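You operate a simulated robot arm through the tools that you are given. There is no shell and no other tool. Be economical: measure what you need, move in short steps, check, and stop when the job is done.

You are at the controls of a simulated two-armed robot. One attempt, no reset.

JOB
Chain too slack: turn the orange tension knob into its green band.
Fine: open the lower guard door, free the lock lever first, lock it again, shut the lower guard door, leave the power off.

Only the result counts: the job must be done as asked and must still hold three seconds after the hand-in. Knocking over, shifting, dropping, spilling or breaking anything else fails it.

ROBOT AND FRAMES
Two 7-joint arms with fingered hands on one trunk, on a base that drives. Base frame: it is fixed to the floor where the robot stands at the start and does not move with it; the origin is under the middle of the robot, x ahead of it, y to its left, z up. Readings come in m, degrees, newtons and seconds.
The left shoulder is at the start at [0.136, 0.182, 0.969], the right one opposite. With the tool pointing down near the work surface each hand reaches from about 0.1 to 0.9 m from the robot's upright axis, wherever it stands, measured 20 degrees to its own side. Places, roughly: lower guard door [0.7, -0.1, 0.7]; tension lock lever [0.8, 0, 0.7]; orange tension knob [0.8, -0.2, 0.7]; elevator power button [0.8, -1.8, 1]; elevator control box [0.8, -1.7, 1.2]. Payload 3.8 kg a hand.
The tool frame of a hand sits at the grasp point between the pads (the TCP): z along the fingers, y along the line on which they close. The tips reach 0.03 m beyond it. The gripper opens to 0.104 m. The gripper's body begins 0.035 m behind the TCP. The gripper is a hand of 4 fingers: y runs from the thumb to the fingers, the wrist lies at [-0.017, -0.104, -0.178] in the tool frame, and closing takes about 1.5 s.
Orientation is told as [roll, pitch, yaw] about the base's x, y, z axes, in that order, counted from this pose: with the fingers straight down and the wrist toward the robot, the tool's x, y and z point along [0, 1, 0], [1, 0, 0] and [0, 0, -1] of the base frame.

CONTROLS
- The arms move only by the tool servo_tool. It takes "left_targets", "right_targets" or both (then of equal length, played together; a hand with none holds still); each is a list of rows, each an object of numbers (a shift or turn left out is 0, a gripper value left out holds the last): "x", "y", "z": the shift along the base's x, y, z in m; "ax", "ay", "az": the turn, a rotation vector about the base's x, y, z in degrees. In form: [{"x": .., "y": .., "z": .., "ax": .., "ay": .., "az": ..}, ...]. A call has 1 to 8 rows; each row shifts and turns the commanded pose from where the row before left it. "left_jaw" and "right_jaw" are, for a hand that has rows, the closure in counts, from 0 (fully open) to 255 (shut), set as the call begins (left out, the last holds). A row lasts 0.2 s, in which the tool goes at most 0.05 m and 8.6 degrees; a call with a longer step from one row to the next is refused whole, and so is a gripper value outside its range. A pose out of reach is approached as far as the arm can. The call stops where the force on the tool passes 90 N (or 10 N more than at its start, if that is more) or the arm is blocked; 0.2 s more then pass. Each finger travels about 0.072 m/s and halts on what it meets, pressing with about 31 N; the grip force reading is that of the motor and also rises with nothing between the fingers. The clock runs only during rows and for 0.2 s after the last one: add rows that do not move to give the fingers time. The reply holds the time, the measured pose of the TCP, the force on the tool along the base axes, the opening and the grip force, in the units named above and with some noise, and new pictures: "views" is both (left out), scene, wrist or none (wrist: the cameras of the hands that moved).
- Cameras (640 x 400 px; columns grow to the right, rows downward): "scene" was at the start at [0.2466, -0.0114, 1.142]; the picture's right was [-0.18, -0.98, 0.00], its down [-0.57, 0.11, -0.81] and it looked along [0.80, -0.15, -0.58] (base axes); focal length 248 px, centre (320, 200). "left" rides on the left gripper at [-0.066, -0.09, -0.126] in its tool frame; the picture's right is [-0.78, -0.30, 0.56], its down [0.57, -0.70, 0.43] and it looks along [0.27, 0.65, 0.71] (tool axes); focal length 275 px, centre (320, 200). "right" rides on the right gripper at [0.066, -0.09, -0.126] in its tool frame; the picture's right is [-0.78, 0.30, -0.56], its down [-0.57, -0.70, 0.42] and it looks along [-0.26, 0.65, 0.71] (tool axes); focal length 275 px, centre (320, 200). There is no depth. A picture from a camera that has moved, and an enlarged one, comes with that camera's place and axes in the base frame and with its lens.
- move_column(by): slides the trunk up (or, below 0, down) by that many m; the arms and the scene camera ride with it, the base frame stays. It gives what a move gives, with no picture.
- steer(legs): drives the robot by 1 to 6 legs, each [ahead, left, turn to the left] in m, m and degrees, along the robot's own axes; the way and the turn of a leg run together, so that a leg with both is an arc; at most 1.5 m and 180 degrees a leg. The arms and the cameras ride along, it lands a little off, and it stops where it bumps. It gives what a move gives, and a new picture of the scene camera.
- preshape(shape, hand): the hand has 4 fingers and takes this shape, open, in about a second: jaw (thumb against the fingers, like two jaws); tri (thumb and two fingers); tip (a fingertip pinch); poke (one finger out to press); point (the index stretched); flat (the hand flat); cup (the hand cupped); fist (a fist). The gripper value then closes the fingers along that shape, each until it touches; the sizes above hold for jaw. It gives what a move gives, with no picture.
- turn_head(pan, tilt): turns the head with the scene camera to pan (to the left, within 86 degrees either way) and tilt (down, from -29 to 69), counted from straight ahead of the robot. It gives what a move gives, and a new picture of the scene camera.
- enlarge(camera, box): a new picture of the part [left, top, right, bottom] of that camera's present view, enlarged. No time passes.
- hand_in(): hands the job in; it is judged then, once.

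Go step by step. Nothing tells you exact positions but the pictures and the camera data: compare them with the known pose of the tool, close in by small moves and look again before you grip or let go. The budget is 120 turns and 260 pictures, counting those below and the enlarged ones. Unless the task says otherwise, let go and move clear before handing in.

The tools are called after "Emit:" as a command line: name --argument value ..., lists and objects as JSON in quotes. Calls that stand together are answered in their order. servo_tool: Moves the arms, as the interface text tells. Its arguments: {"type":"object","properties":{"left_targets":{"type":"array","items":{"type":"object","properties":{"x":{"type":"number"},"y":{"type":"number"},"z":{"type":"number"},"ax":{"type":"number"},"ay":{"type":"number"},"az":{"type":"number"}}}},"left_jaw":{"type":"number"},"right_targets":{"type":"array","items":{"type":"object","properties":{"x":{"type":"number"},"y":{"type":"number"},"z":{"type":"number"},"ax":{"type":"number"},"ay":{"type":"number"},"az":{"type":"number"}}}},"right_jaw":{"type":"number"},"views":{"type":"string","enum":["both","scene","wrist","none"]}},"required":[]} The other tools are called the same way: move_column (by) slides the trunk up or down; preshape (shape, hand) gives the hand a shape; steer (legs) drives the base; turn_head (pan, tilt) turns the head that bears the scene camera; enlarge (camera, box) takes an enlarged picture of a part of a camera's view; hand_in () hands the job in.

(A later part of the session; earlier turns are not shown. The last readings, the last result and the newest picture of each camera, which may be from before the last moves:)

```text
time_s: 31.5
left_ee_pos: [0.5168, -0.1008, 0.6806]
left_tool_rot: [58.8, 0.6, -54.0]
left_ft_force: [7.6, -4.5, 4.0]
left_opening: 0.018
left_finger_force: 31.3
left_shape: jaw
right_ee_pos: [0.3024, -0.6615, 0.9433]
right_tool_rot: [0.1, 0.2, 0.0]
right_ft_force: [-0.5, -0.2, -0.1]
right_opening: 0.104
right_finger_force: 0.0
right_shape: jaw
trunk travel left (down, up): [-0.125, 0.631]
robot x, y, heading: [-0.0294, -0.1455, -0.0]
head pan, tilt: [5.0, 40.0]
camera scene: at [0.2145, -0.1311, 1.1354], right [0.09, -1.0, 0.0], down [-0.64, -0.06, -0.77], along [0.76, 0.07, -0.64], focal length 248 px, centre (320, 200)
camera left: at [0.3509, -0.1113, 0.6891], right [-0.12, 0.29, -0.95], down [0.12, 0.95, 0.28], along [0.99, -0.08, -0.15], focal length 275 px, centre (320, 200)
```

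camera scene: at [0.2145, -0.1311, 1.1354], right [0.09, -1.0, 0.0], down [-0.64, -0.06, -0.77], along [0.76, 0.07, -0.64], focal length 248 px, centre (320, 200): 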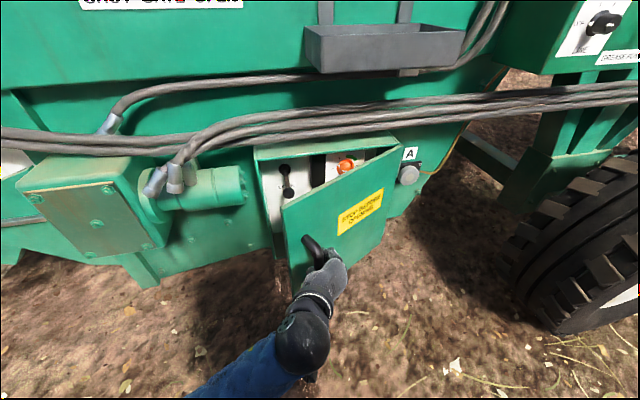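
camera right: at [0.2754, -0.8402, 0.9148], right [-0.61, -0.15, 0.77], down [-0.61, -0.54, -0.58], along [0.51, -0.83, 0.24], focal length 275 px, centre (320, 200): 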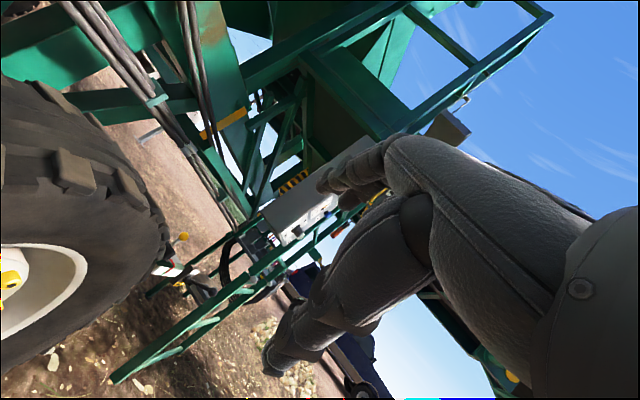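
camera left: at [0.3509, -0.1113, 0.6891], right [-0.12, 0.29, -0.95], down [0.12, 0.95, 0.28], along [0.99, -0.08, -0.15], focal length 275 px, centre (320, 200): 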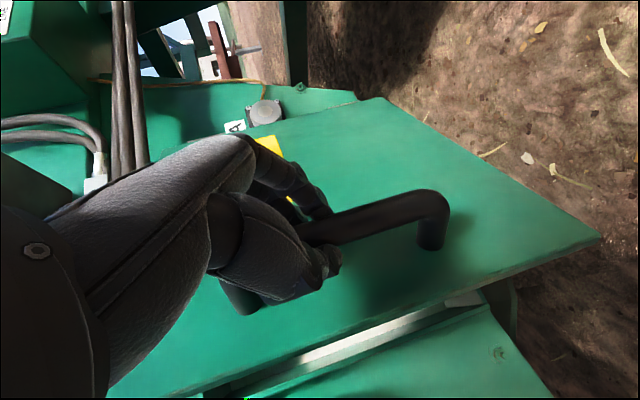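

Emit:
servo_tool --left_targets '[{"x": -0.01, "y": -0.026, "az": 5}, {"x": -0.008, "y": -0.027, "az": 5}, {"x": -0.005, "y": -0.028, "az": 5}, {"x": -0.001, "y": -0.028, "az": 5}, {}]'

```text
time_s: 32.6
left_ee_pos: [0.5061, -0.1312, 0.6255]
left_tool_rot: [69.2, 6.6, -32.0]
left_ft_force: [2.5, -1.7, 1.9]
left_opening: 0.0127
left_finger_force: 31.3
left_shape: jaw
right_ee_pos: [0.302, -0.6612, 0.9439]
right_tool_rot: [0.1, 0.2, 0.0]
right_ft_force: [-0.2, 0.6, -0.5]
right_opening: 0.104
right_finger_force: 0.1
right_shape: jaw
trunk travel left (down, up): [-0.125, 0.631]
robot x, y, heading: [-0.0298, -0.143, 0.1]
head pan, tilt: [5.0, 40.0]
stopped in row 5 (left hand): the arm was blocked; the commanded pose is now the measured one
camera scene: at [0.2142, -0.1306, 1.1353], right [0.09, -1.0, 0.0], down [-0.64, -0.06, -0.77], along [0.76, 0.07, -0.64], focal length 248 px, centre (320, 200)
camera left: at [0.3545, -0.2002, 0.619], right [-0.21, 0.42, -0.88], down [-0.23, 0.85, 0.46], along [0.95, 0.3, -0.08], focal length 275 px, centre (320, 200)
```

scene: 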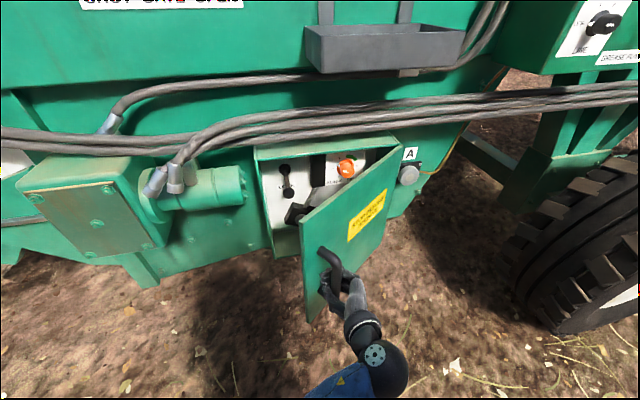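
left: 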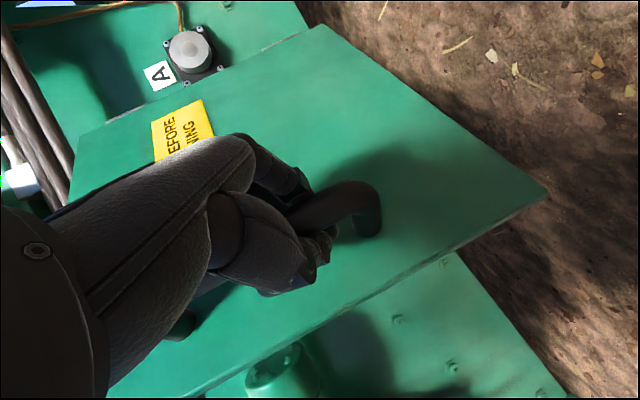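

The arm reached a limit with the door about 45° open. I release the handle and back out, then I'll push the door further from its inner side.

Emit:
servo_tool --left_targets '[{}, {}, {}, {}, {}, {}, {}]' --left_jaw 0 --views "none"

Emit:
servo_tool --left_targets '[{"x": -0.01, "y": -0.018, "z": 0.008}, {"x": -0.01, "y": -0.018, "z": 0.008}, {"x": -0.01, "y": -0.018, "z": 0.008}, {"x": -0.01, "y": -0.018, "z": 0.008}]'

```text
time_s: 34.2
left_ee_pos: [0.5055, -0.1302, 0.6244]
left_tool_rot: [68.9, 6.9, -32.0]
left_ft_force: [0.0, 0.1, 0.6]
left_opening: 0.1036
left_finger_force: 0.1
left_shape: jaw
right_ee_pos: [0.3033, -0.6614, 0.9434]
right_tool_rot: [0.1, 0.1, 0.0]
right_ft_force: [-0.3, 0.0, -0.2]
right_opening: 0.104
right_finger_force: 0.0
right_shape: jaw
trunk travel left (down, up): [-0.125, 0.631]
robot x, y, heading: [-0.0301, -0.1411, 0.1]
head pan, tilt: [5.0, 40.0]
```

```text
time_s: 35.0
left_ee_pos: [0.5036, -0.1164, 0.6311]
left_tool_rot: [79.1, 8.5, -28.8]
left_ft_force: [0.1, -0.8, -0.6]
left_opening: 0.1038
left_finger_force: 0.1
left_shape: jaw
right_ee_pos: [0.3024, -0.6608, 0.9422]
right_tool_rot: [0.0, 0.1, 0.0]
right_ft_force: [0.5, 0.2, 0.3]
right_opening: 0.1041
right_finger_force: 0.0
right_shape: jaw
trunk travel left (down, up): [-0.125, 0.631]
robot x, y, heading: [-0.0282, -0.1415, -0.1]
head pan, tilt: [5.0, 40.0]
stopped in row 4 (left hand): the arm was blocked; the commanded pose is now the measured one
camera scene: at [0.2144, -0.1305, 1.1354], right [0.09, -1.0, 0.0], down [-0.64, -0.06, -0.77], along [0.76, 0.07, -0.64], focal length 248 px, centre (320, 200)
camera left: at [0.357, -0.1897, 0.6024], right [-0.18, 0.55, -0.81], down [-0.29, 0.76, 0.58], along [0.94, 0.34, 0.03], focal length 275 px, centre (320, 200)
```

scene: 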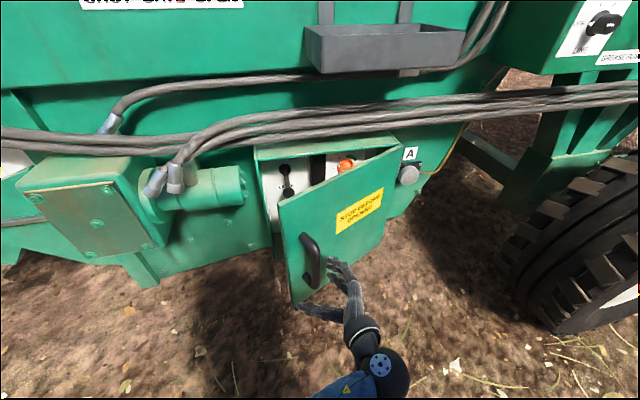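
left: 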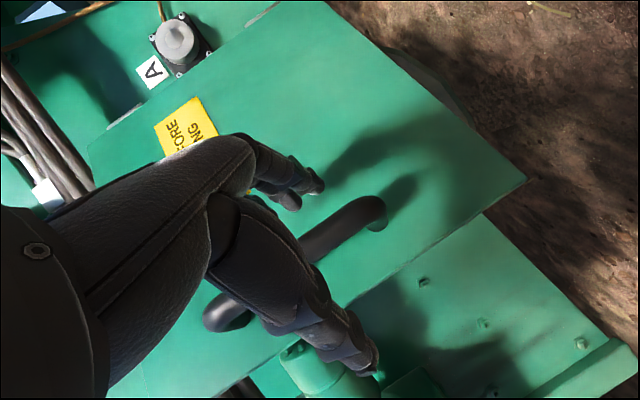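

The left arm is cramped. I turn the hand back toward its earlier, easier orientation while easing off the handle.

Emit:
servo_tool --left_targets '[{"az": -6, "z": 0.01}, {"az": -6, "z": 0.01}, {"az": -6, "z": 0.01}, {"az": -6, "z": 0.01}, {"az": -6, "z": 0.01}]'

```text
time_s: 36.2
left_ee_pos: [0.5036, -0.1194, 0.681]
left_tool_rot: [78.8, 8.4, -59.0]
left_ft_force: [0.1, -0.5, 0.2]
left_opening: 0.1034
left_finger_force: 0.0
left_shape: jaw
right_ee_pos: [0.3011, -0.6618, 0.9436]
right_tool_rot: [0.1, 0.1, -0.1]
right_ft_force: [0.0, 0.9, -0.5]
right_opening: 0.104
right_finger_force: 0.0
right_shape: jaw
trunk travel left (down, up): [-0.125, 0.631]
robot x, y, heading: [-0.0289, -0.1457, -0.1]
head pan, tilt: [5.0, 40.0]
camera scene: at [0.2143, -0.1306, 1.1354], right [0.09, -1.0, 0.0], down [-0.64, -0.06, -0.77], along [0.76, 0.07, -0.64], focal length 248 px, centre (320, 200)
camera left: at [0.3393, -0.1073, 0.6533], right [0.12, 0.56, -0.82], down [0.13, 0.81, 0.58], along [0.98, -0.18, 0.03], focal length 275 px, centre (320, 200)
```

scene: 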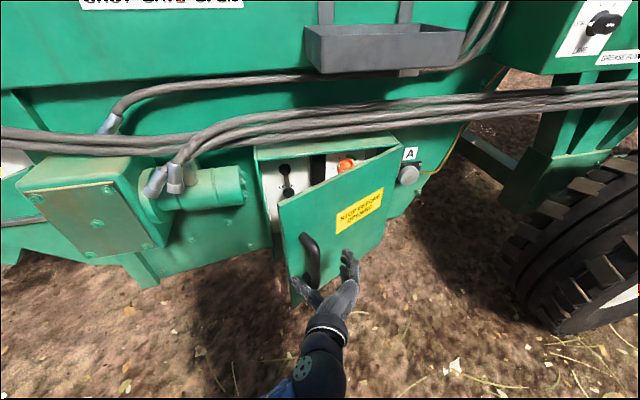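
left: 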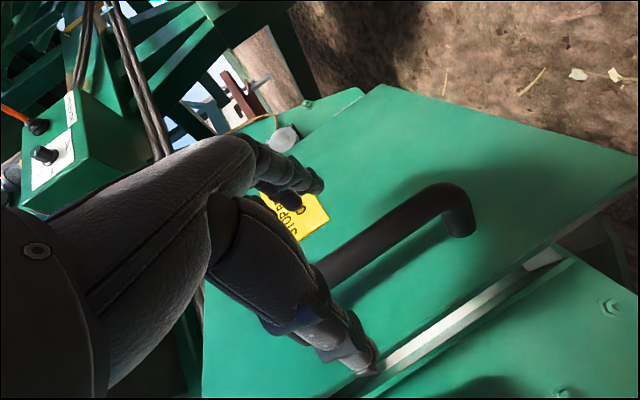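

I back the base 6 cm to free the left hand from the handle and give the arm room.

Emit:
steer --legs '[[-0.06, 0.0, 0]]'

```text
time_s: 37.2
left_ee_pos: [0.4425, -0.1194, 0.6822]
left_tool_rot: [78.9, 8.4, -58.9]
left_ft_force: [-0.1, 0.3, 0.9]
left_opening: 0.1037
left_finger_force: 0.1
left_shape: jaw
right_ee_pos: [0.2414, -0.6615, 0.9436]
right_tool_rot: [0.1, 0.2, -0.1]
right_ft_force: [0.3, -0.3, -0.1]
right_opening: 0.1039
right_finger_force: 0.0
right_shape: jaw
trunk travel left (down, up): [-0.125, 0.631]
robot x, y, heading: [-0.0916, -0.1449, -0.0]
head pan, tilt: [5.0, 40.0]
camera scene: at [0.1528, -0.1307, 1.1356], right [0.09, -1.0, 0.0], down [-0.64, -0.06, -0.77], along [0.76, 0.07, -0.64], focal length 248 px, centre (320, 200)
```

scene: 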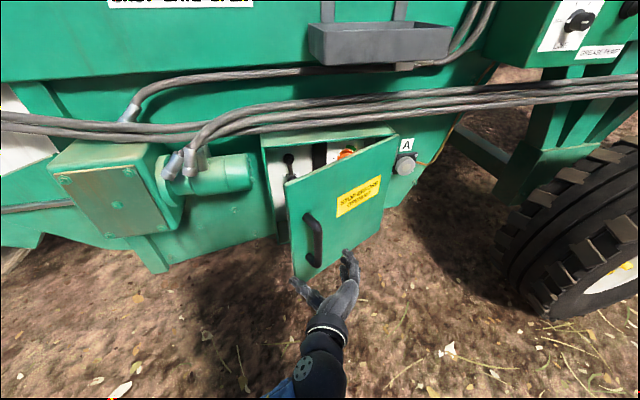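

The hand is clear of the door. I close it, swing it to the left of the door edge (edge about (0.54, -0.02)) and point it forward-right so it can push the door's inner side.

Emit:
servo_tool --left_targets '[{"x": -0.02, "y": 0.03}, {"y": 0.03, "az": -7}, {"y": 0.03, "az": -7}, {"y": 0.03, "az": -7}, {"y": 0.03, "az": -7}, {"y": 0.03, "az": -7}, {"az": -7}, {"az": -7}]' --left_jaw 255

```text
time_s: 39.0
left_ee_pos: [0.423, 0.0605, 0.6795]
left_tool_rot: [78.8, 8.4, -108.0]
left_ft_force: [-0.8, 0.6, 0.0]
left_opening: 0.0
left_finger_force: 30.8
left_shape: jaw
right_ee_pos: [0.2405, -0.6606, 0.9436]
right_tool_rot: [0.1, 0.2, 0.1]
right_ft_force: [0.4, 0.7, 0.3]
right_opening: 0.1038
right_finger_force: 0.0
right_shape: jaw
trunk travel left (down, up): [-0.125, 0.631]
robot x, y, heading: [-0.0933, -0.1459, -0.0]
head pan, tilt: [5.0, 40.0]
camera scene: at [0.1534, -0.1307, 1.1354], right [0.09, -1.0, 0.0], down [-0.64, -0.06, -0.77], along [0.76, 0.07, -0.64], focal length 248 px, centre (320, 200)
camera left: at [0.3233, 0.1938, 0.6533], right [0.51, 0.28, -0.82], down [0.69, 0.43, 0.58], along [0.51, -0.86, 0.03], focal length 275 px, centre (320, 200)
```

scene: 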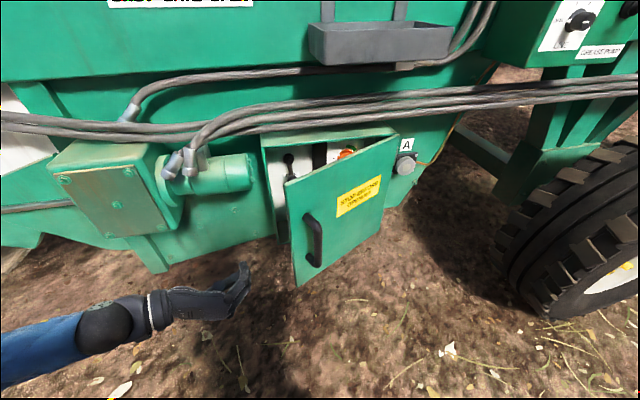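
left: 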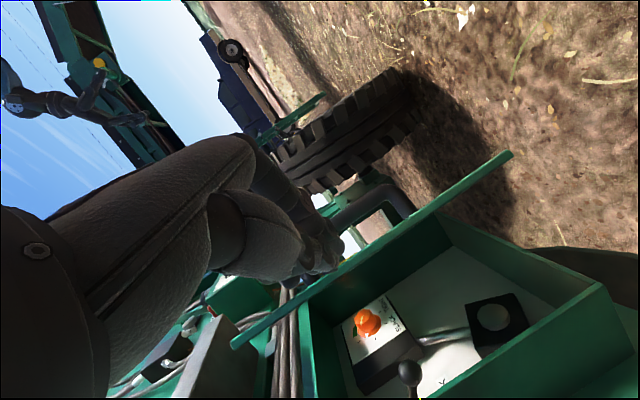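

I now see inside: the orange knob, a dark sliding lever and its slot. I move the hand into the gap behind the door edge and push it open to the right.

Emit:
servo_tool --left_targets '[{"x": 0.045}, {"x": 0.045}, {"x": 0.04}, {"y": -0.03}, {"y": -0.03}, {"x": -0.01, "y": -0.03}, {"x": -0.01, "y": -0.03}]'

```text
time_s: 40.5
left_ee_pos: [0.5362, -0.0318, 0.6712]
left_tool_rot: [77.8, 8.6, -108.2]
left_ft_force: [0.1, -0.5, -1.0]
left_opening: 0.0
left_finger_force: 31.3
left_shape: jaw
right_ee_pos: [0.2446, -0.6609, 0.9413]
right_tool_rot: [0.2, 0.3, 0.3]
right_ft_force: [2.0, -0.6, -0.6]
right_opening: 0.1039
right_finger_force: 0.1
right_shape: jaw
trunk travel left (down, up): [-0.125, 0.631]
robot x, y, heading: [-0.0896, -0.1444, 0.3]
head pan, tilt: [5.0, 40.0]
stopped in row 7 (left hand): the force on the tool passed its limit (the readings are from after the stop); the commanded pose is now the measured one
camera scene: at [0.1559, -0.1313, 1.1343], right [0.09, -1.0, 0.0], down [-0.64, -0.06, -0.76], along [0.76, 0.07, -0.65], focal length 248 px, centre (320, 200)
camera left: at [0.4373, 0.1011, 0.6466], right [0.49, 0.28, -0.82], down [0.7, 0.42, 0.57], along [0.51, -0.86, 0.01], focal length 275 px, centre (320, 200)
```

scene: 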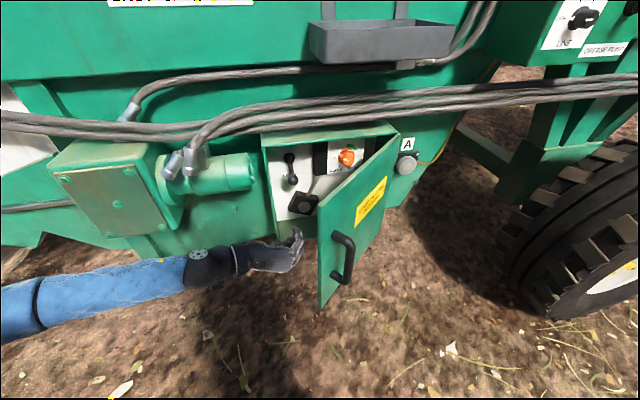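
left: 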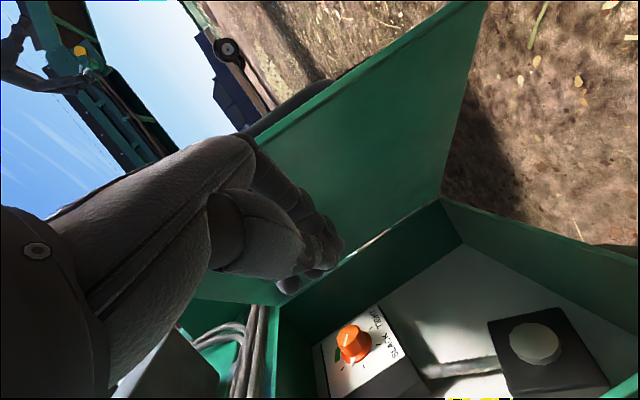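

The door is now about 60° open; something touched hard for a moment. I keep pushing in small steps, drawing back a bit more.

Emit:
servo_tool --left_targets '[{"x": -0.015, "y": -0.005}, {"x": -0.01, "y": -0.02}, {"x": -0.01, "y": -0.02}, {"x": -0.005, "y": -0.02}, {"x": -0.005, "y": -0.02}]'

```text
time_s: 41.7
left_ee_pos: [0.49, -0.1147, 0.6747]
left_tool_rot: [77.9, 8.5, -108.2]
left_ft_force: [0.6, 0.7, 1.0]
left_opening: 0.0001
left_finger_force: 31.2
left_shape: jaw
right_ee_pos: [0.2417, -0.6597, 0.9434]
right_tool_rot: [0.1, 0.1, 0.2]
right_ft_force: [0.1, -0.1, -0.4]
right_opening: 0.1038
right_finger_force: 0.0
right_shape: jaw
trunk travel left (down, up): [-0.125, 0.631]
robot x, y, heading: [-0.0913, -0.1428, 0.3]
head pan, tilt: [5.0, 40.0]
camera scene: at [0.1526, -0.1291, 1.1354], right [0.09, -1.0, 0.0], down [-0.64, -0.06, -0.77], along [0.76, 0.07, -0.64], focal length 248 px, centre (320, 200)
camera left: at [0.3901, 0.0175, 0.6483], right [0.49, 0.28, -0.82], down [0.7, 0.43, 0.57], along [0.51, -0.86, 0.01], focal length 275 px, centre (320, 200)
```

scene: 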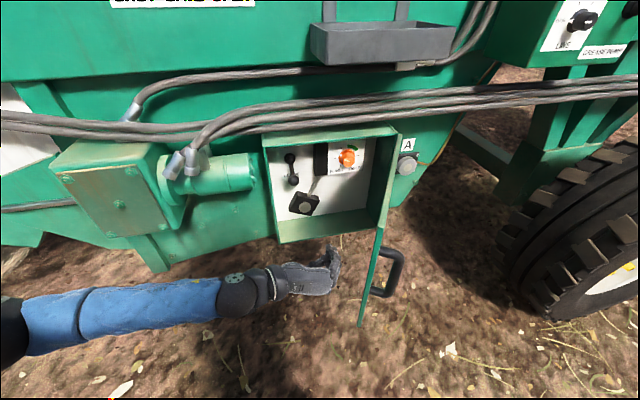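
left: 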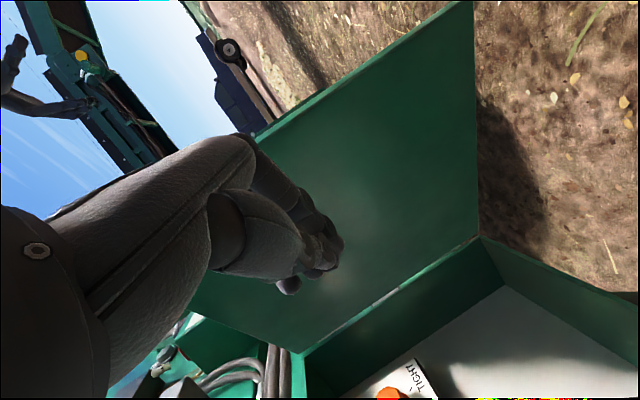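

Door is around 85° open. A bit more push to clear it fully.

Emit:
servo_tool --left_targets '[{"y": -0.03}, {"y": -0.03}, {"x": 0.01, "y": -0.03}, {"x": 0.01, "y": -0.03}, {"x": 0.01, "y": -0.02}]'

Emit:
enlarge --camera "scene" --box '[255, 120, 415, 250]'

```text
time_s: 42.9
left_ee_pos: [0.5195, -0.2568, 0.673]
left_tool_rot: [77.9, 8.5, -108.2]
left_ft_force: [0.8, -0.2, -0.2]
left_opening: 0.0
left_finger_force: 30.8
left_shape: jaw
right_ee_pos: [0.2416, -0.6587, 0.944]
right_tool_rot: [0.2, 0.1, 0.2]
right_ft_force: [0.1, -0.3, -0.2]
right_opening: 0.1039
right_finger_force: 0.1
right_shape: jaw
trunk travel left (down, up): [-0.125, 0.631]
robot x, y, heading: [-0.0957, -0.14, -0.2]
head pan, tilt: [5.0, 40.0]
camera scene: at [0.1526, -0.1292, 1.1354], right [0.09, -1.0, 0.0], down [-0.64, -0.06, -0.77], along [0.76, 0.07, -0.64], focal length 248 px, centre (320, 200)
camera left: at [0.4204, -0.1231, 0.6482], right [0.49, 0.28, -0.82], down [0.7, 0.43, 0.57], along [0.51, -0.86, 0.01], focal length 275 px, centre (320, 200)
```

scene: 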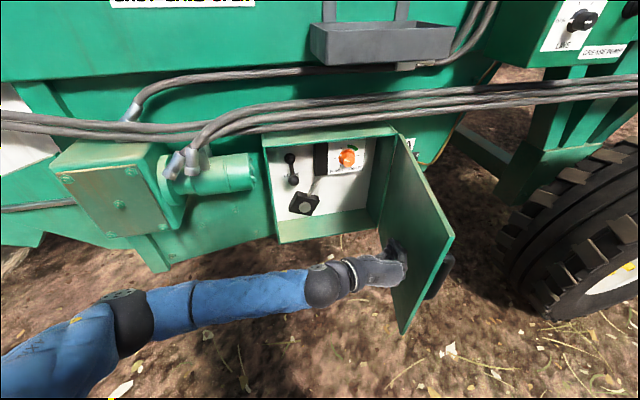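
left: 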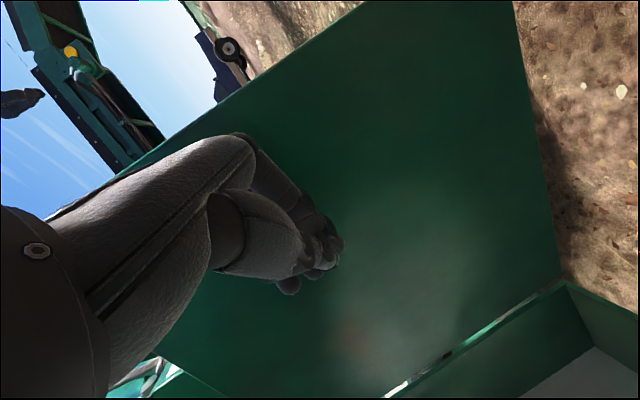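

```text
3.08 times, centred on (335, 185) of scene
camera zoom: at [0.1526, -0.1292, 1.1354], right [0.09, -1.0, 0.0], down [-0.64, -0.06, -0.77], along [0.76, 0.07, -0.64], focal length 763 px, centre (274, 246)
```

zoom: 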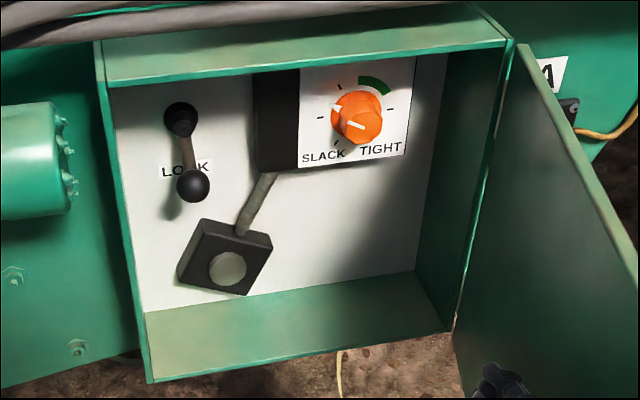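

The door is open and I see a lock lever (ball hanging over the word LOCK, ball near (0.743, 0.004, 0.705)) and the orange knob near (0.825, -0.155, 0.742) with the green band upper right. I withdraw the left hand and turn it to view these closely.

Emit:
servo_tool --left_targets '[{"x": -0.03, "y": 0.03}, {"x": -0.03, "y": 0.035, "az": 7}, {"x": -0.01, "y": 0.04, "az": 7, "z": 0.01}, {"y": 0.04, "az": 7, "z": 0.01}, {"y": 0.04, "az": 7, "z": 0.01}, {"y": 0.03, "az": 7}, {"az": 7}, {}]'

Emit:
enlarge --camera "left" --box '[320, 100, 640, 300]'

```text
time_s: 44.7
left_ee_pos: [0.4483, -0.0391, 0.7039]
left_tool_rot: [77.9, 8.6, -66.0]
left_ft_force: [0.5, -0.4, 0.3]
left_opening: 0.0
left_finger_force: 30.3
left_shape: jaw
right_ee_pos: [0.2426, -0.6595, 0.9436]
right_tool_rot: [0.1, 0.2, 0.2]
right_ft_force: [-1.2, 0.1, 0.4]
right_opening: 0.104
right_finger_force: 0.3
right_shape: jaw
trunk travel left (down, up): [-0.125, 0.631]
robot x, y, heading: [-0.0909, -0.1435, 0.5]
head pan, tilt: [5.0, 40.0]
camera scene: at [0.1526, -0.1292, 1.1354], right [0.09, -1.0, 0.0], down [-0.64, -0.06, -0.77], along [0.76, 0.07, -0.64], focal length 248 px, centre (320, 200)
camera left: at [0.2869, -0.0087, 0.6783], right [0.18, 0.54, -0.82], down [0.24, 0.79, 0.57], along [0.96, -0.3, 0.01], focal length 275 px, centre (320, 200)
```

scene: 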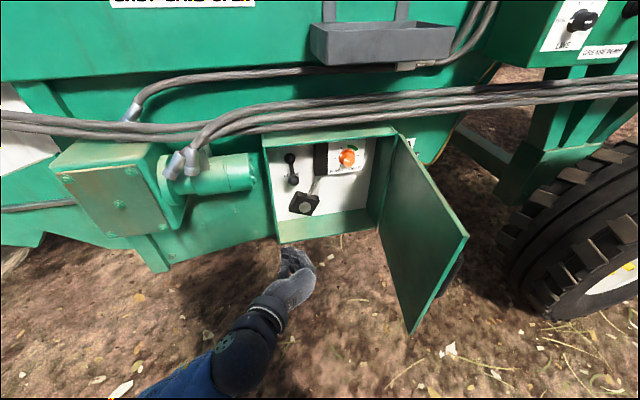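
left: 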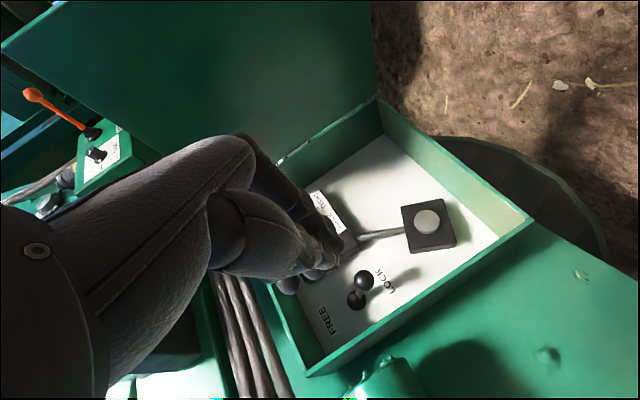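

```text
2.00 times, centred on (480, 200) of left
camera zoom: at [0.2869, -0.0087, 0.6783], right [0.18, 0.54, -0.82], down [0.24, 0.79, 0.57], along [0.96, -0.3, 0.01], focal length 551 px, centre (0, 200)
```

zoom: 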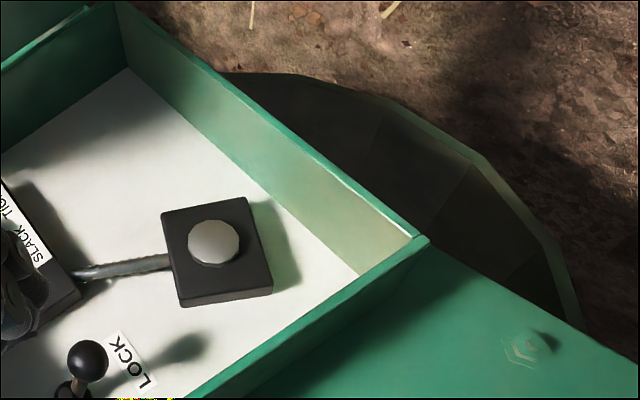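

The lever is a toggle: ball down is LOCK, up is FREE. I estimate the ball at (0.755, 0.003, 0.70) and bring the left hand, half open, to 0.1 m in front of it.

Emit:
servo_tool --left_targets '[{"x": 0.044, "z": 0.004}, {"x": 0.044, "z": 0.004}, {"x": 0.044, "z": 0.004}, {"x": 0.044, "z": 0.004}, {"x": 0.03}, {}]' --left_jaw 60

```text
time_s: 46.1
left_ee_pos: [0.6569, -0.0405, 0.7195]
left_tool_rot: [77.9, 8.5, -66.3]
left_ft_force: [0.3, -0.6, 0.4]
left_opening: 0.08
left_finger_force: 0.1
left_shape: jaw
right_ee_pos: [0.2425, -0.6594, 0.9443]
right_tool_rot: [0.2, 0.1, 0.2]
right_ft_force: [-0.1, -0.5, 0.2]
right_opening: 0.1042
right_finger_force: 0.1
right_shape: jaw
trunk travel left (down, up): [-0.125, 0.631]
robot x, y, heading: [-0.0909, -0.1459, 0.1]
head pan, tilt: [5.0, 40.0]
camera scene: at [0.1526, -0.1291, 1.1354], right [0.09, -1.0, 0.0], down [-0.64, -0.06, -0.77], along [0.76, 0.07, -0.64], focal length 248 px, centre (320, 200)
camera left: at [0.4944, -0.009, 0.6947], right [0.18, 0.54, -0.82], down [0.24, 0.79, 0.57], along [0.95, -0.3, 0.01], focal length 275 px, centre (320, 200)
```

scene: 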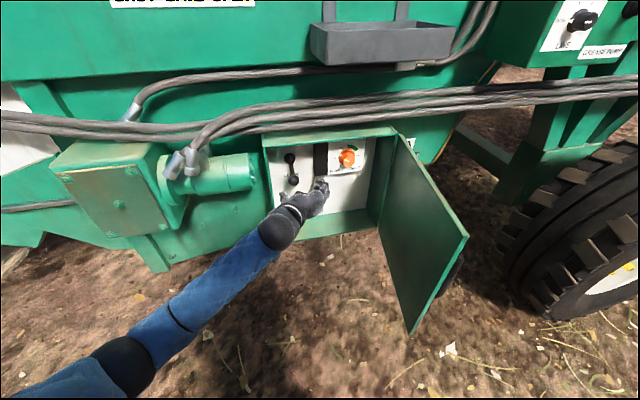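
left: 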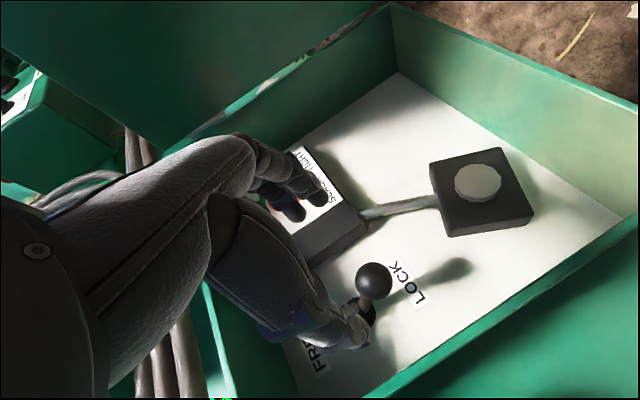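

The ball is lined up 0.105 m ahead along the fingers. I advance 6 cm and look again.

Emit:
servo_tool --left_targets '[{"x": 0.0264, "y": 0.013, "z": -0.006}, {"x": 0.0264, "y": 0.013, "z": -0.006}, {}]'

```text
time_s: 46.9
left_ee_pos: [0.7092, -0.014, 0.7073]
left_tool_rot: [77.9, 8.6, -66.2]
left_ft_force: [0.4, -0.4, -0.2]
left_opening: 0.0797
left_finger_force: 0.1
left_shape: jaw
right_ee_pos: [0.2428, -0.6589, 0.9432]
right_tool_rot: [0.0, 0.0, 0.2]
right_ft_force: [-0.4, -0.6, -0.2]
right_opening: 0.1039
right_finger_force: 0.2
right_shape: jaw
trunk travel left (down, up): [-0.125, 0.631]
robot x, y, heading: [-0.0938, -0.1385, 0.2]
head pan, tilt: [5.0, 40.0]
camera scene: at [0.1526, -0.1291, 1.1354], right [0.09, -1.0, 0.0], down [-0.64, -0.06, -0.77], along [0.76, 0.07, -0.64], focal length 248 px, centre (320, 200)
camera left: at [0.5467, 0.0172, 0.6825], right [0.18, 0.54, -0.82], down [0.24, 0.79, 0.57], along [0.95, -0.3, 0.01], focal length 275 px, centre (320, 200)
```

scene: 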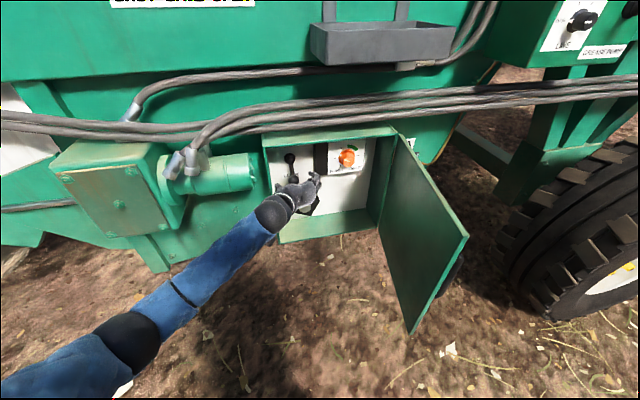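
left: 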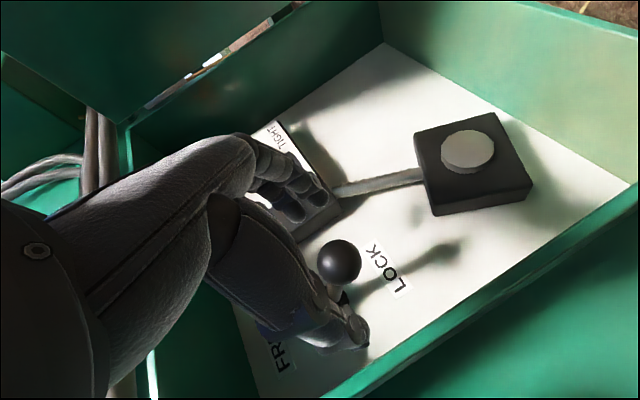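

The ball is at about (0.748, 0.001, 0.698), centred between the fingers. I advance the last 4 cm and close on it.

Emit:
servo_tool --left_targets '[{"x": 0.018, "y": 0.007, "z": -0.004}, {"x": 0.018, "y": 0.007, "z": -0.004}, {}]' --views "none"

Emit:
servo_tool --left_targets '[{}, {}, {}, {}, {}, {}]' --left_jaw 255

```text
time_s: 47.7
left_ee_pos: [0.7459, -0.0001, 0.6998]
left_tool_rot: [77.9, 8.5, -66.2]
left_ft_force: [0.9, 0.0, 0.6]
left_opening: 0.0794
left_finger_force: 0.1
left_shape: jaw
right_ee_pos: [0.2419, -0.659, 0.9442]
right_tool_rot: [0.0, 0.1, 0.2]
right_ft_force: [0.4, -1.1, 0.1]
right_opening: 0.104
right_finger_force: 0.0
right_shape: jaw
trunk travel left (down, up): [-0.125, 0.631]
robot x, y, heading: [-0.0966, -0.142, 0.2]
head pan, tilt: [5.0, 40.0]
```

```text
time_s: 49.1
left_ee_pos: [0.7449, 0.0005, 0.6998]
left_tool_rot: [77.9, 8.6, -66.1]
left_ft_force: [6.3, 7.2, -0.3]
left_opening: 0.0196
left_finger_force: 31.5
left_shape: jaw
right_ee_pos: [0.2432, -0.6591, 0.9444]
right_tool_rot: [0.0, 0.2, 0.2]
right_ft_force: [0.3, -0.1, 0.0]
right_opening: 0.1039
right_finger_force: 0.1
right_shape: jaw
trunk travel left (down, up): [-0.125, 0.631]
robot x, y, heading: [-0.0902, -0.1447, 0.1]
head pan, tilt: [5.0, 40.0]
camera scene: at [0.1532, -0.1284, 1.1353], right [0.09, -1.0, 0.0], down [-0.64, -0.06, -0.77], along [0.76, 0.07, -0.64], focal length 248 px, centre (320, 200)
camera left: at [0.5828, 0.0331, 0.6745], right [0.18, 0.54, -0.82], down [0.24, 0.79, 0.57], along [0.96, -0.3, 0.01], focal length 275 px, centre (320, 200)
```

scene: 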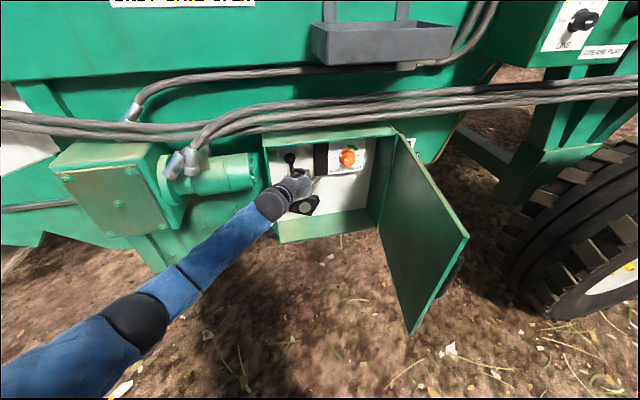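
left: 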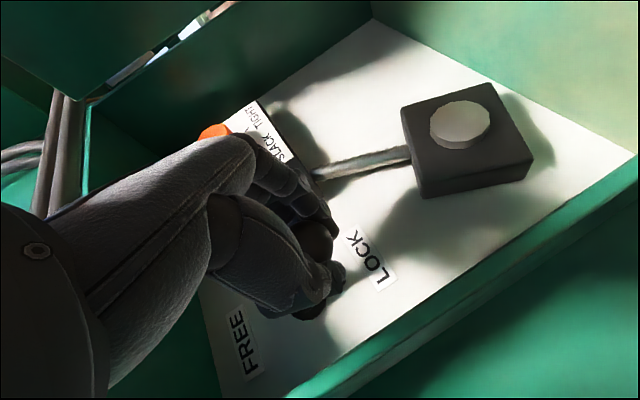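

The ball is gripped. I lift it upward towards FREE.

Emit:
servo_tool --left_targets '[{"x": -0.007, "y": -0.003, "z": 0.015}, {"x": -0.003, "y": -0.001, "z": 0.016}, {"z": 0.016}, {"x": 0.003, "y": 0.001, "z": 0.016}, {"x": 0.006, "y": 0.003, "z": 0.015}, {}]'

```text
time_s: 50.5
left_ee_pos: [0.7432, 0.0016, 0.7604]
left_tool_rot: [76.5, 9.3, -66.1]
left_ft_force: [-16.8, 7.1, -36.0]
left_opening: 0.0178
left_finger_force: 31.1
left_shape: jaw
right_ee_pos: [0.2451, -0.6595, 0.9432]
right_tool_rot: [0.0, 0.4, 0.0]
right_ft_force: [0.0, -0.1, -1.2]
right_opening: 0.1037
right_finger_force: 0.1
right_shape: jaw
trunk travel left (down, up): [-0.125, 0.631]
robot x, y, heading: [-0.0969, -0.1395, 0.2]
head pan, tilt: [5.0, 40.0]
camera scene: at [0.1553, -0.128, 1.1342], right [0.09, -1.0, 0.0], down [-0.64, -0.06, -0.76], along [0.76, 0.07, -0.65], focal length 248 px, centre (320, 200)
camera left: at [0.5794, 0.0323, 0.7405], right [0.15, 0.54, -0.83], down [0.25, 0.79, 0.56], along [0.96, -0.29, -0.02], focal length 275 px, centre (320, 200)
```

scene: 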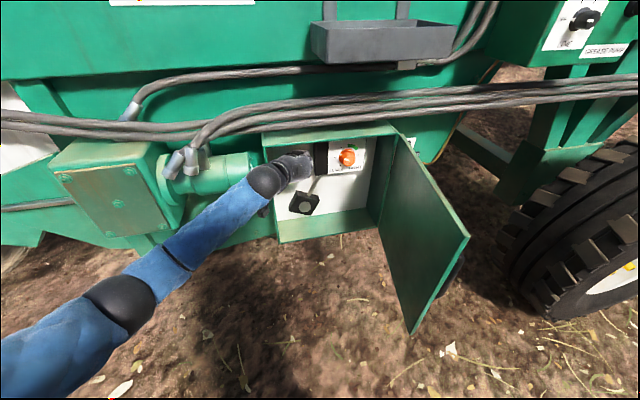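
left: 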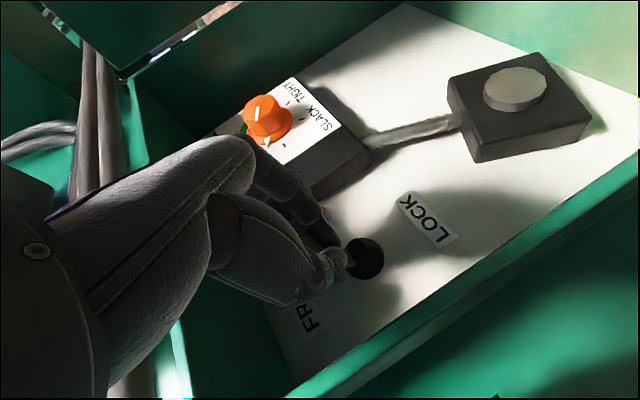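

The ball rose about 6 cm and now meets a stop. I let go and back off to check.

Emit:
servo_tool --left_targets '[{"z": -0.01}, {}, {}, {}, {}]' --left_jaw 40 --views "none"

Emit:
servo_tool --left_targets '[{"x": -0.035, "y": -0.017, "z": 0.007}, {"x": -0.035, "y": -0.017, "z": 0.007}, {"x": -0.035, "y": -0.017, "z": 0.007}, {}]'

Emit:
enlarge --camera "scene" --box '[255, 120, 415, 250]'

```text
time_s: 51.7
left_ee_pos: [0.7437, -0.0013, 0.7679]
left_tool_rot: [77.9, 8.5, -66.3]
left_ft_force: [-0.7, 0.1, 0.5]
left_opening: 0.0874
left_finger_force: 0.1
left_shape: jaw
right_ee_pos: [0.2428, -0.6608, 0.9423]
right_tool_rot: [0.1, 0.1, 0.3]
right_ft_force: [-0.5, 0.0, 0.0]
right_opening: 0.1042
right_finger_force: 0.0
right_shape: jaw
trunk travel left (down, up): [-0.125, 0.631]
robot x, y, heading: [-0.0911, -0.1407, 0.2]
head pan, tilt: [5.0, 40.0]
```

```text
time_s: 52.7
left_ee_pos: [0.6381, -0.0514, 0.7877]
left_tool_rot: [78.0, 8.5, -66.3]
left_ft_force: [0.0, -0.7, -1.0]
left_opening: 0.0876
left_finger_force: 0.0
left_shape: jaw
right_ee_pos: [0.242, -0.6597, 0.9431]
right_tool_rot: [0.1, 0.1, 0.2]
right_ft_force: [-0.4, -0.2, 0.1]
right_opening: 0.1039
right_finger_force: 0.0
right_shape: jaw
trunk travel left (down, up): [-0.125, 0.631]
robot x, y, heading: [-0.0911, -0.1422, 0.3]
head pan, tilt: [5.0, 40.0]
camera scene: at [0.1526, -0.1291, 1.1354], right [0.09, -1.0, 0.0], down [-0.64, -0.06, -0.77], along [0.76, 0.07, -0.64], focal length 248 px, centre (320, 200)
camera left: at [0.4763, -0.0193, 0.7633], right [0.18, 0.54, -0.82], down [0.24, 0.79, 0.57], along [0.95, -0.3, 0.01], focal length 275 px, centre (320, 200)
```

scene: 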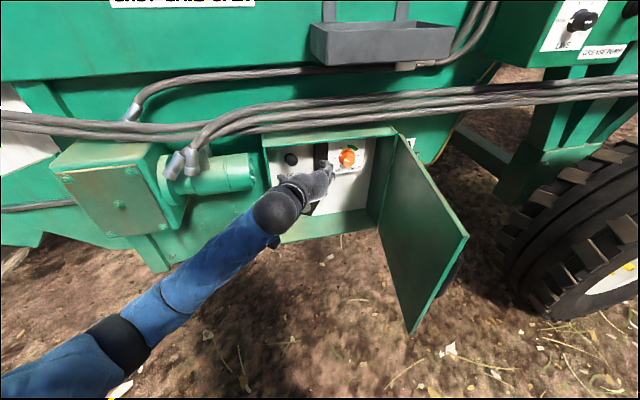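
left: 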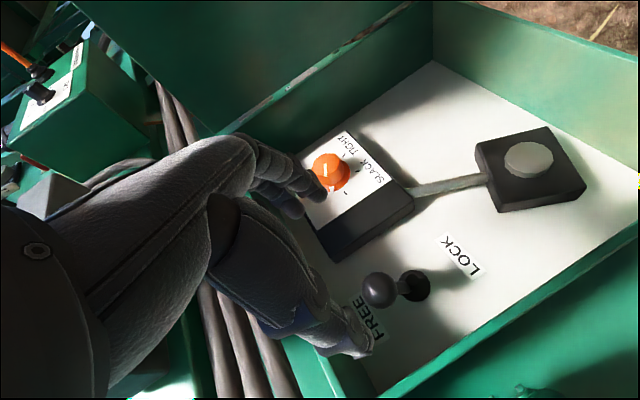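

```text
3.08 times, centred on (335, 185) of scene
camera zoom: at [0.1526, -0.1291, 1.1354], right [0.09, -1.0, 0.0], down [-0.64, -0.06, -0.77], along [0.76, 0.07, -0.64], focal length 763 px, centre (274, 246)
```

zoom: 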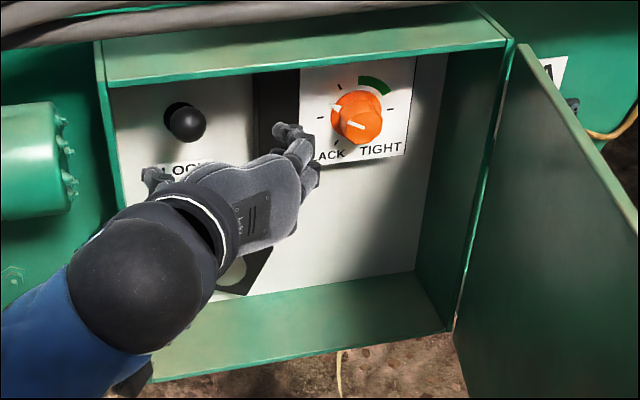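

The lever now leans towards FREE. I look closely at the knob dial.

Emit:
enlarge --camera "left" --box '[280, 120, 420, 210]'

Emit:
enlarge --camera "scene" --box '[320, 130, 380, 180]'

```text
4.44 times, centred on (350, 165) of left
camera zoom: at [0.4763, -0.0193, 0.7633], right [0.18, 0.54, -0.82], down [0.24, 0.79, 0.57], along [0.95, -0.3, 0.01], focal length 1224 px, centre (187, 356)
```

zoom: 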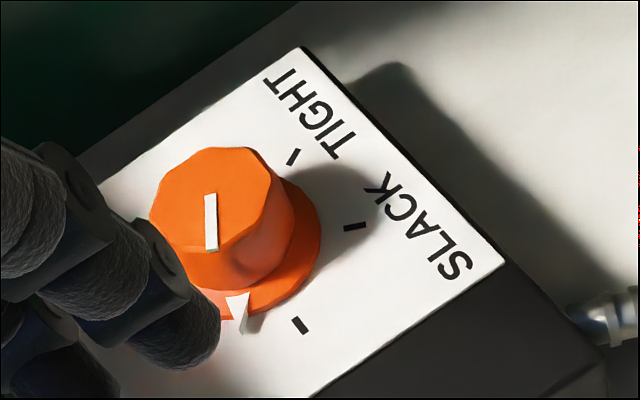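

```text
8.00 times, centred on (350, 155) of scene
camera zoom: at [0.1526, -0.1291, 1.1354], right [0.09, -1.0, 0.0], down [-0.64, -0.06, -0.77], along [0.76, 0.07, -0.64], focal length 1984 px, centre (80, 560)
```

zoom: 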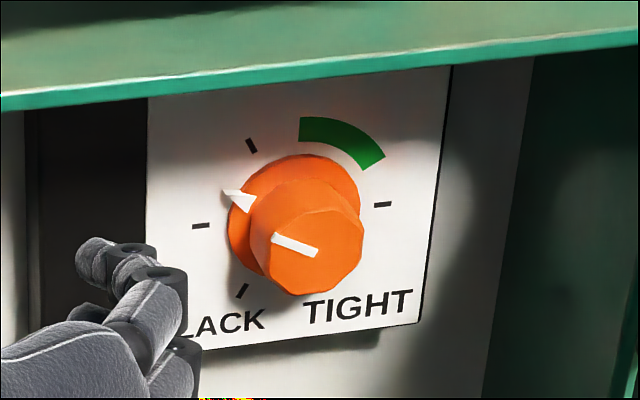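

The pointer sits at about 10 o'clock (−69°) and the green band spans about 0–60°, so I need roughly 95° clockwise. First I push the door further open so the hand has room at the knob.

Emit:
servo_tool --left_targets '[{"x": -0.045, "z": -0.02, "az": -8}, {"x": -0.045, "y": -0.02, "z": -0.01, "az": -8}, {"x": -0.045, "y": -0.02, "z": -0.01, "az": -8}, {"y": -0.04, "az": -8}, {"y": -0.045, "az": -8}, {"y": -0.045}, {"y": -0.03}, {"x": 0.01, "y": -0.03}]' --left_jaw 255

```text
refused: row 2 steps farther than a row can; nothing moved
```

Emit:
servo_tool --left_targets '[{"x": -0.04, "z": -0.02, "az": -8}, {"x": -0.04, "y": -0.02, "z": -0.01, "az": -8}, {"x": -0.04, "y": -0.02, "z": -0.01, "az": -8}, {"y": -0.04, "az": -8}, {"y": -0.045, "az": -8}, {"y": -0.045}, {"y": -0.03}, {"x": 0.01, "y": -0.03}]' --left_jaw 255

Emit:
servo_tool --left_targets '[{"x": 0.01, "y": -0.03}, {"x": 0.01, "y": -0.03}, {"x": 0.015, "y": -0.03}, {"x": 0.015, "y": -0.03}, {"x": 0.02, "y": -0.03}]' --views "scene"

```text
time_s: 54.5
left_ee_pos: [0.5279, -0.2825, 0.7487]
left_tool_rot: [77.8, 8.5, -106.2]
left_ft_force: [-0.7, -0.2, -0.5]
left_opening: 0.0003
left_finger_force: 30.9
left_shape: jaw
right_ee_pos: [0.2423, -0.6584, 0.9442]
right_tool_rot: [0.1, 0.1, 0.1]
right_ft_force: [-0.4, 0.1, 0.2]
right_opening: 0.1038
right_finger_force: 0.0
right_shape: jaw
trunk travel left (down, up): [-0.125, 0.631]
robot x, y, heading: [-0.0941, -0.1404, 0.1]
head pan, tilt: [5.0, 40.0]
camera scene: at [0.1526, -0.1292, 1.1354], right [0.09, -1.0, 0.0], down [-0.64, -0.06, -0.77], along [0.76, 0.07, -0.64], focal length 248 px, centre (320, 200)
camera left: at [0.4247, -0.1523, 0.7231], right [0.48, 0.3, -0.82], down [0.69, 0.45, 0.57], along [0.54, -0.84, 0.01], focal length 275 px, centre (320, 200)
```

scene: 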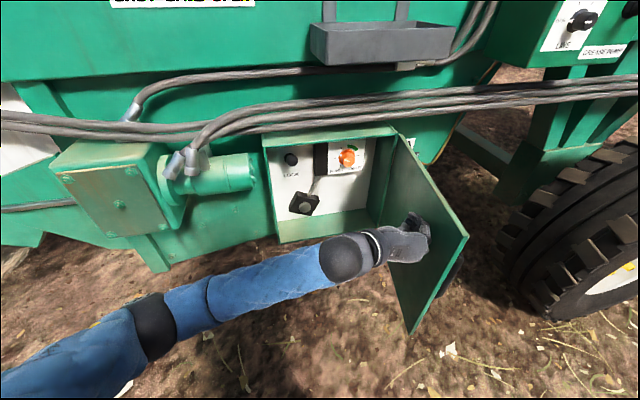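
left: 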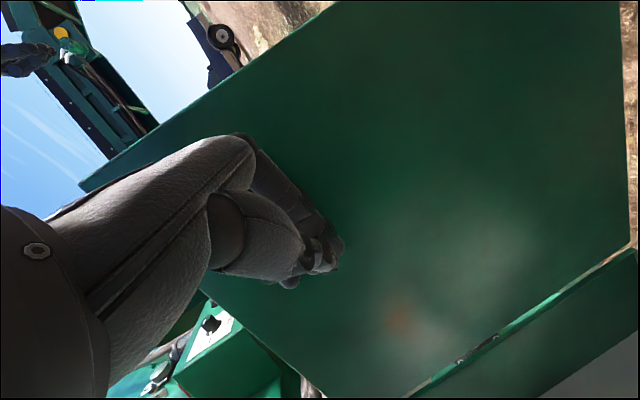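

```text
time_s: 55.7
left_ee_pos: [0.5982, -0.4325, 0.7494]
left_tool_rot: [77.9, 8.5, -106.4]
left_ft_force: [0.2, -0.6, -0.7]
left_opening: 0.0
left_finger_force: 31.3
left_shape: jaw
right_ee_pos: [0.2413, -0.6602, 0.944]
right_tool_rot: [0.2, 0.1, 0.2]
right_ft_force: [0.1, 0.7, 0.4]
right_opening: 0.1038
right_finger_force: 0.1
right_shape: jaw
trunk travel left (down, up): [-0.125, 0.631]
robot x, y, heading: [-0.0902, -0.1415, 0.1]
head pan, tilt: [5.0, 40.0]
camera scene: at [0.1523, -0.1295, 1.1355], right [0.09, -1.0, 0.0], down [-0.64, -0.06, -0.77], along [0.76, 0.07, -0.64], focal length 248 px, centre (320, 200)
```

scene: 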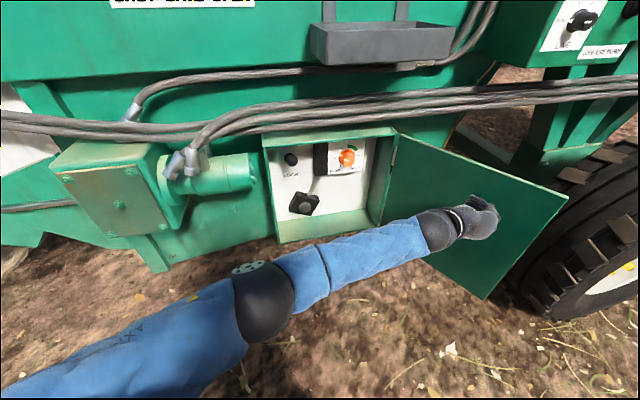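

The door is now wide open. I retract the left hand toward the front of the knob, squaring it to the panel.

Emit:
servo_tool --left_targets '[{"x": -0.02, "y": 0.03}, {"x": -0.01, "y": 0.035, "az": 7}, {"y": 0.035, "az": 7}, {"y": 0.035, "az": 7}, {"y": 0.03, "az": 7}, {"x": 0.01, "y": 0.02, "az": 7}, {"ax": 2.8, "ay": -5.3, "az": 7}, {"ax": 2.8, "ay": -5.3}]' --left_jaw 0

```text
refused: row 7 steps farther than a row can; nothing moved
```

Emit:
servo_tool --left_targets '[{"x": -0.02, "y": 0.03, "az": 7}, {"x": -0.01, "y": 0.035, "az": 7}, {"y": 0.035, "az": 7}, {"y": 0.035, "az": 7}, {"y": 0.03, "az": 7}, {"x": 0.01, "y": 0.02, "az": 7}, {"ax": 2.8, "ay": -5.3}, {"ax": 2.8, "ay": -5.3}]' --left_jaw 0

```text
time_s: 57.5
left_ee_pos: [0.5779, -0.2469, 0.749]
left_tool_rot: [90.0, 8.8, -62.4]
left_ft_force: [1.6, -0.5, 0.5]
left_opening: 0.1038
left_finger_force: 0.0
left_shape: jaw
right_ee_pos: [0.243, -0.6581, 0.9431]
right_tool_rot: [0.2, 0.1, 0.1]
right_ft_force: [0.8, -0.7, -0.8]
right_opening: 0.1039
right_finger_force: 0.1
right_shape: jaw
trunk travel left (down, up): [-0.125, 0.631]
robot x, y, heading: [-0.0936, -0.138, 0.0]
head pan, tilt: [5.0, 40.0]
camera scene: at [0.1526, -0.1291, 1.1354], right [0.09, -1.0, 0.0], down [-0.64, -0.06, -0.77], along [0.76, 0.07, -0.64], focal length 248 px, centre (320, 200)
camera left: at [0.4219, -0.2166, 0.6961], right [0.3, 0.62, -0.72], down [0.09, 0.73, 0.67], along [0.95, -0.27, 0.16], focal length 275 px, centre (320, 200)
```

scene: 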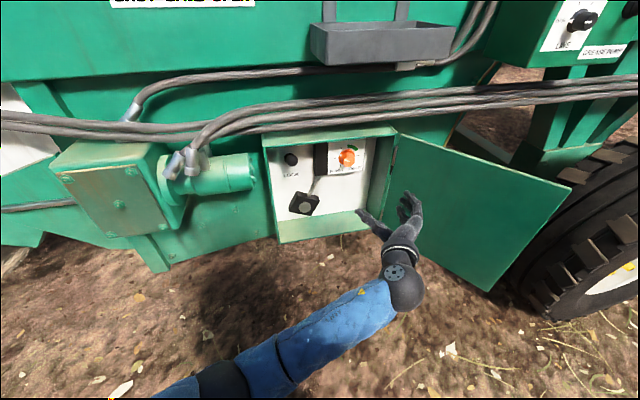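
left: 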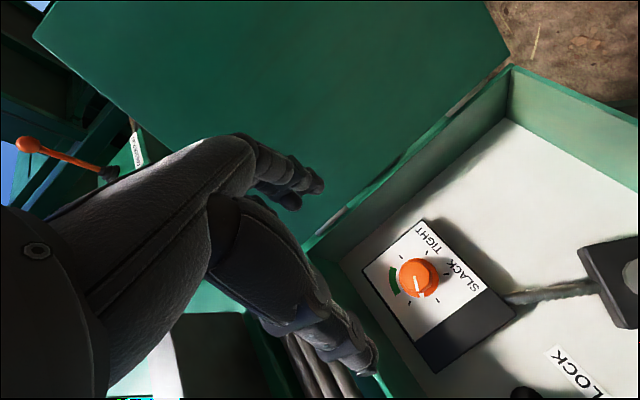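

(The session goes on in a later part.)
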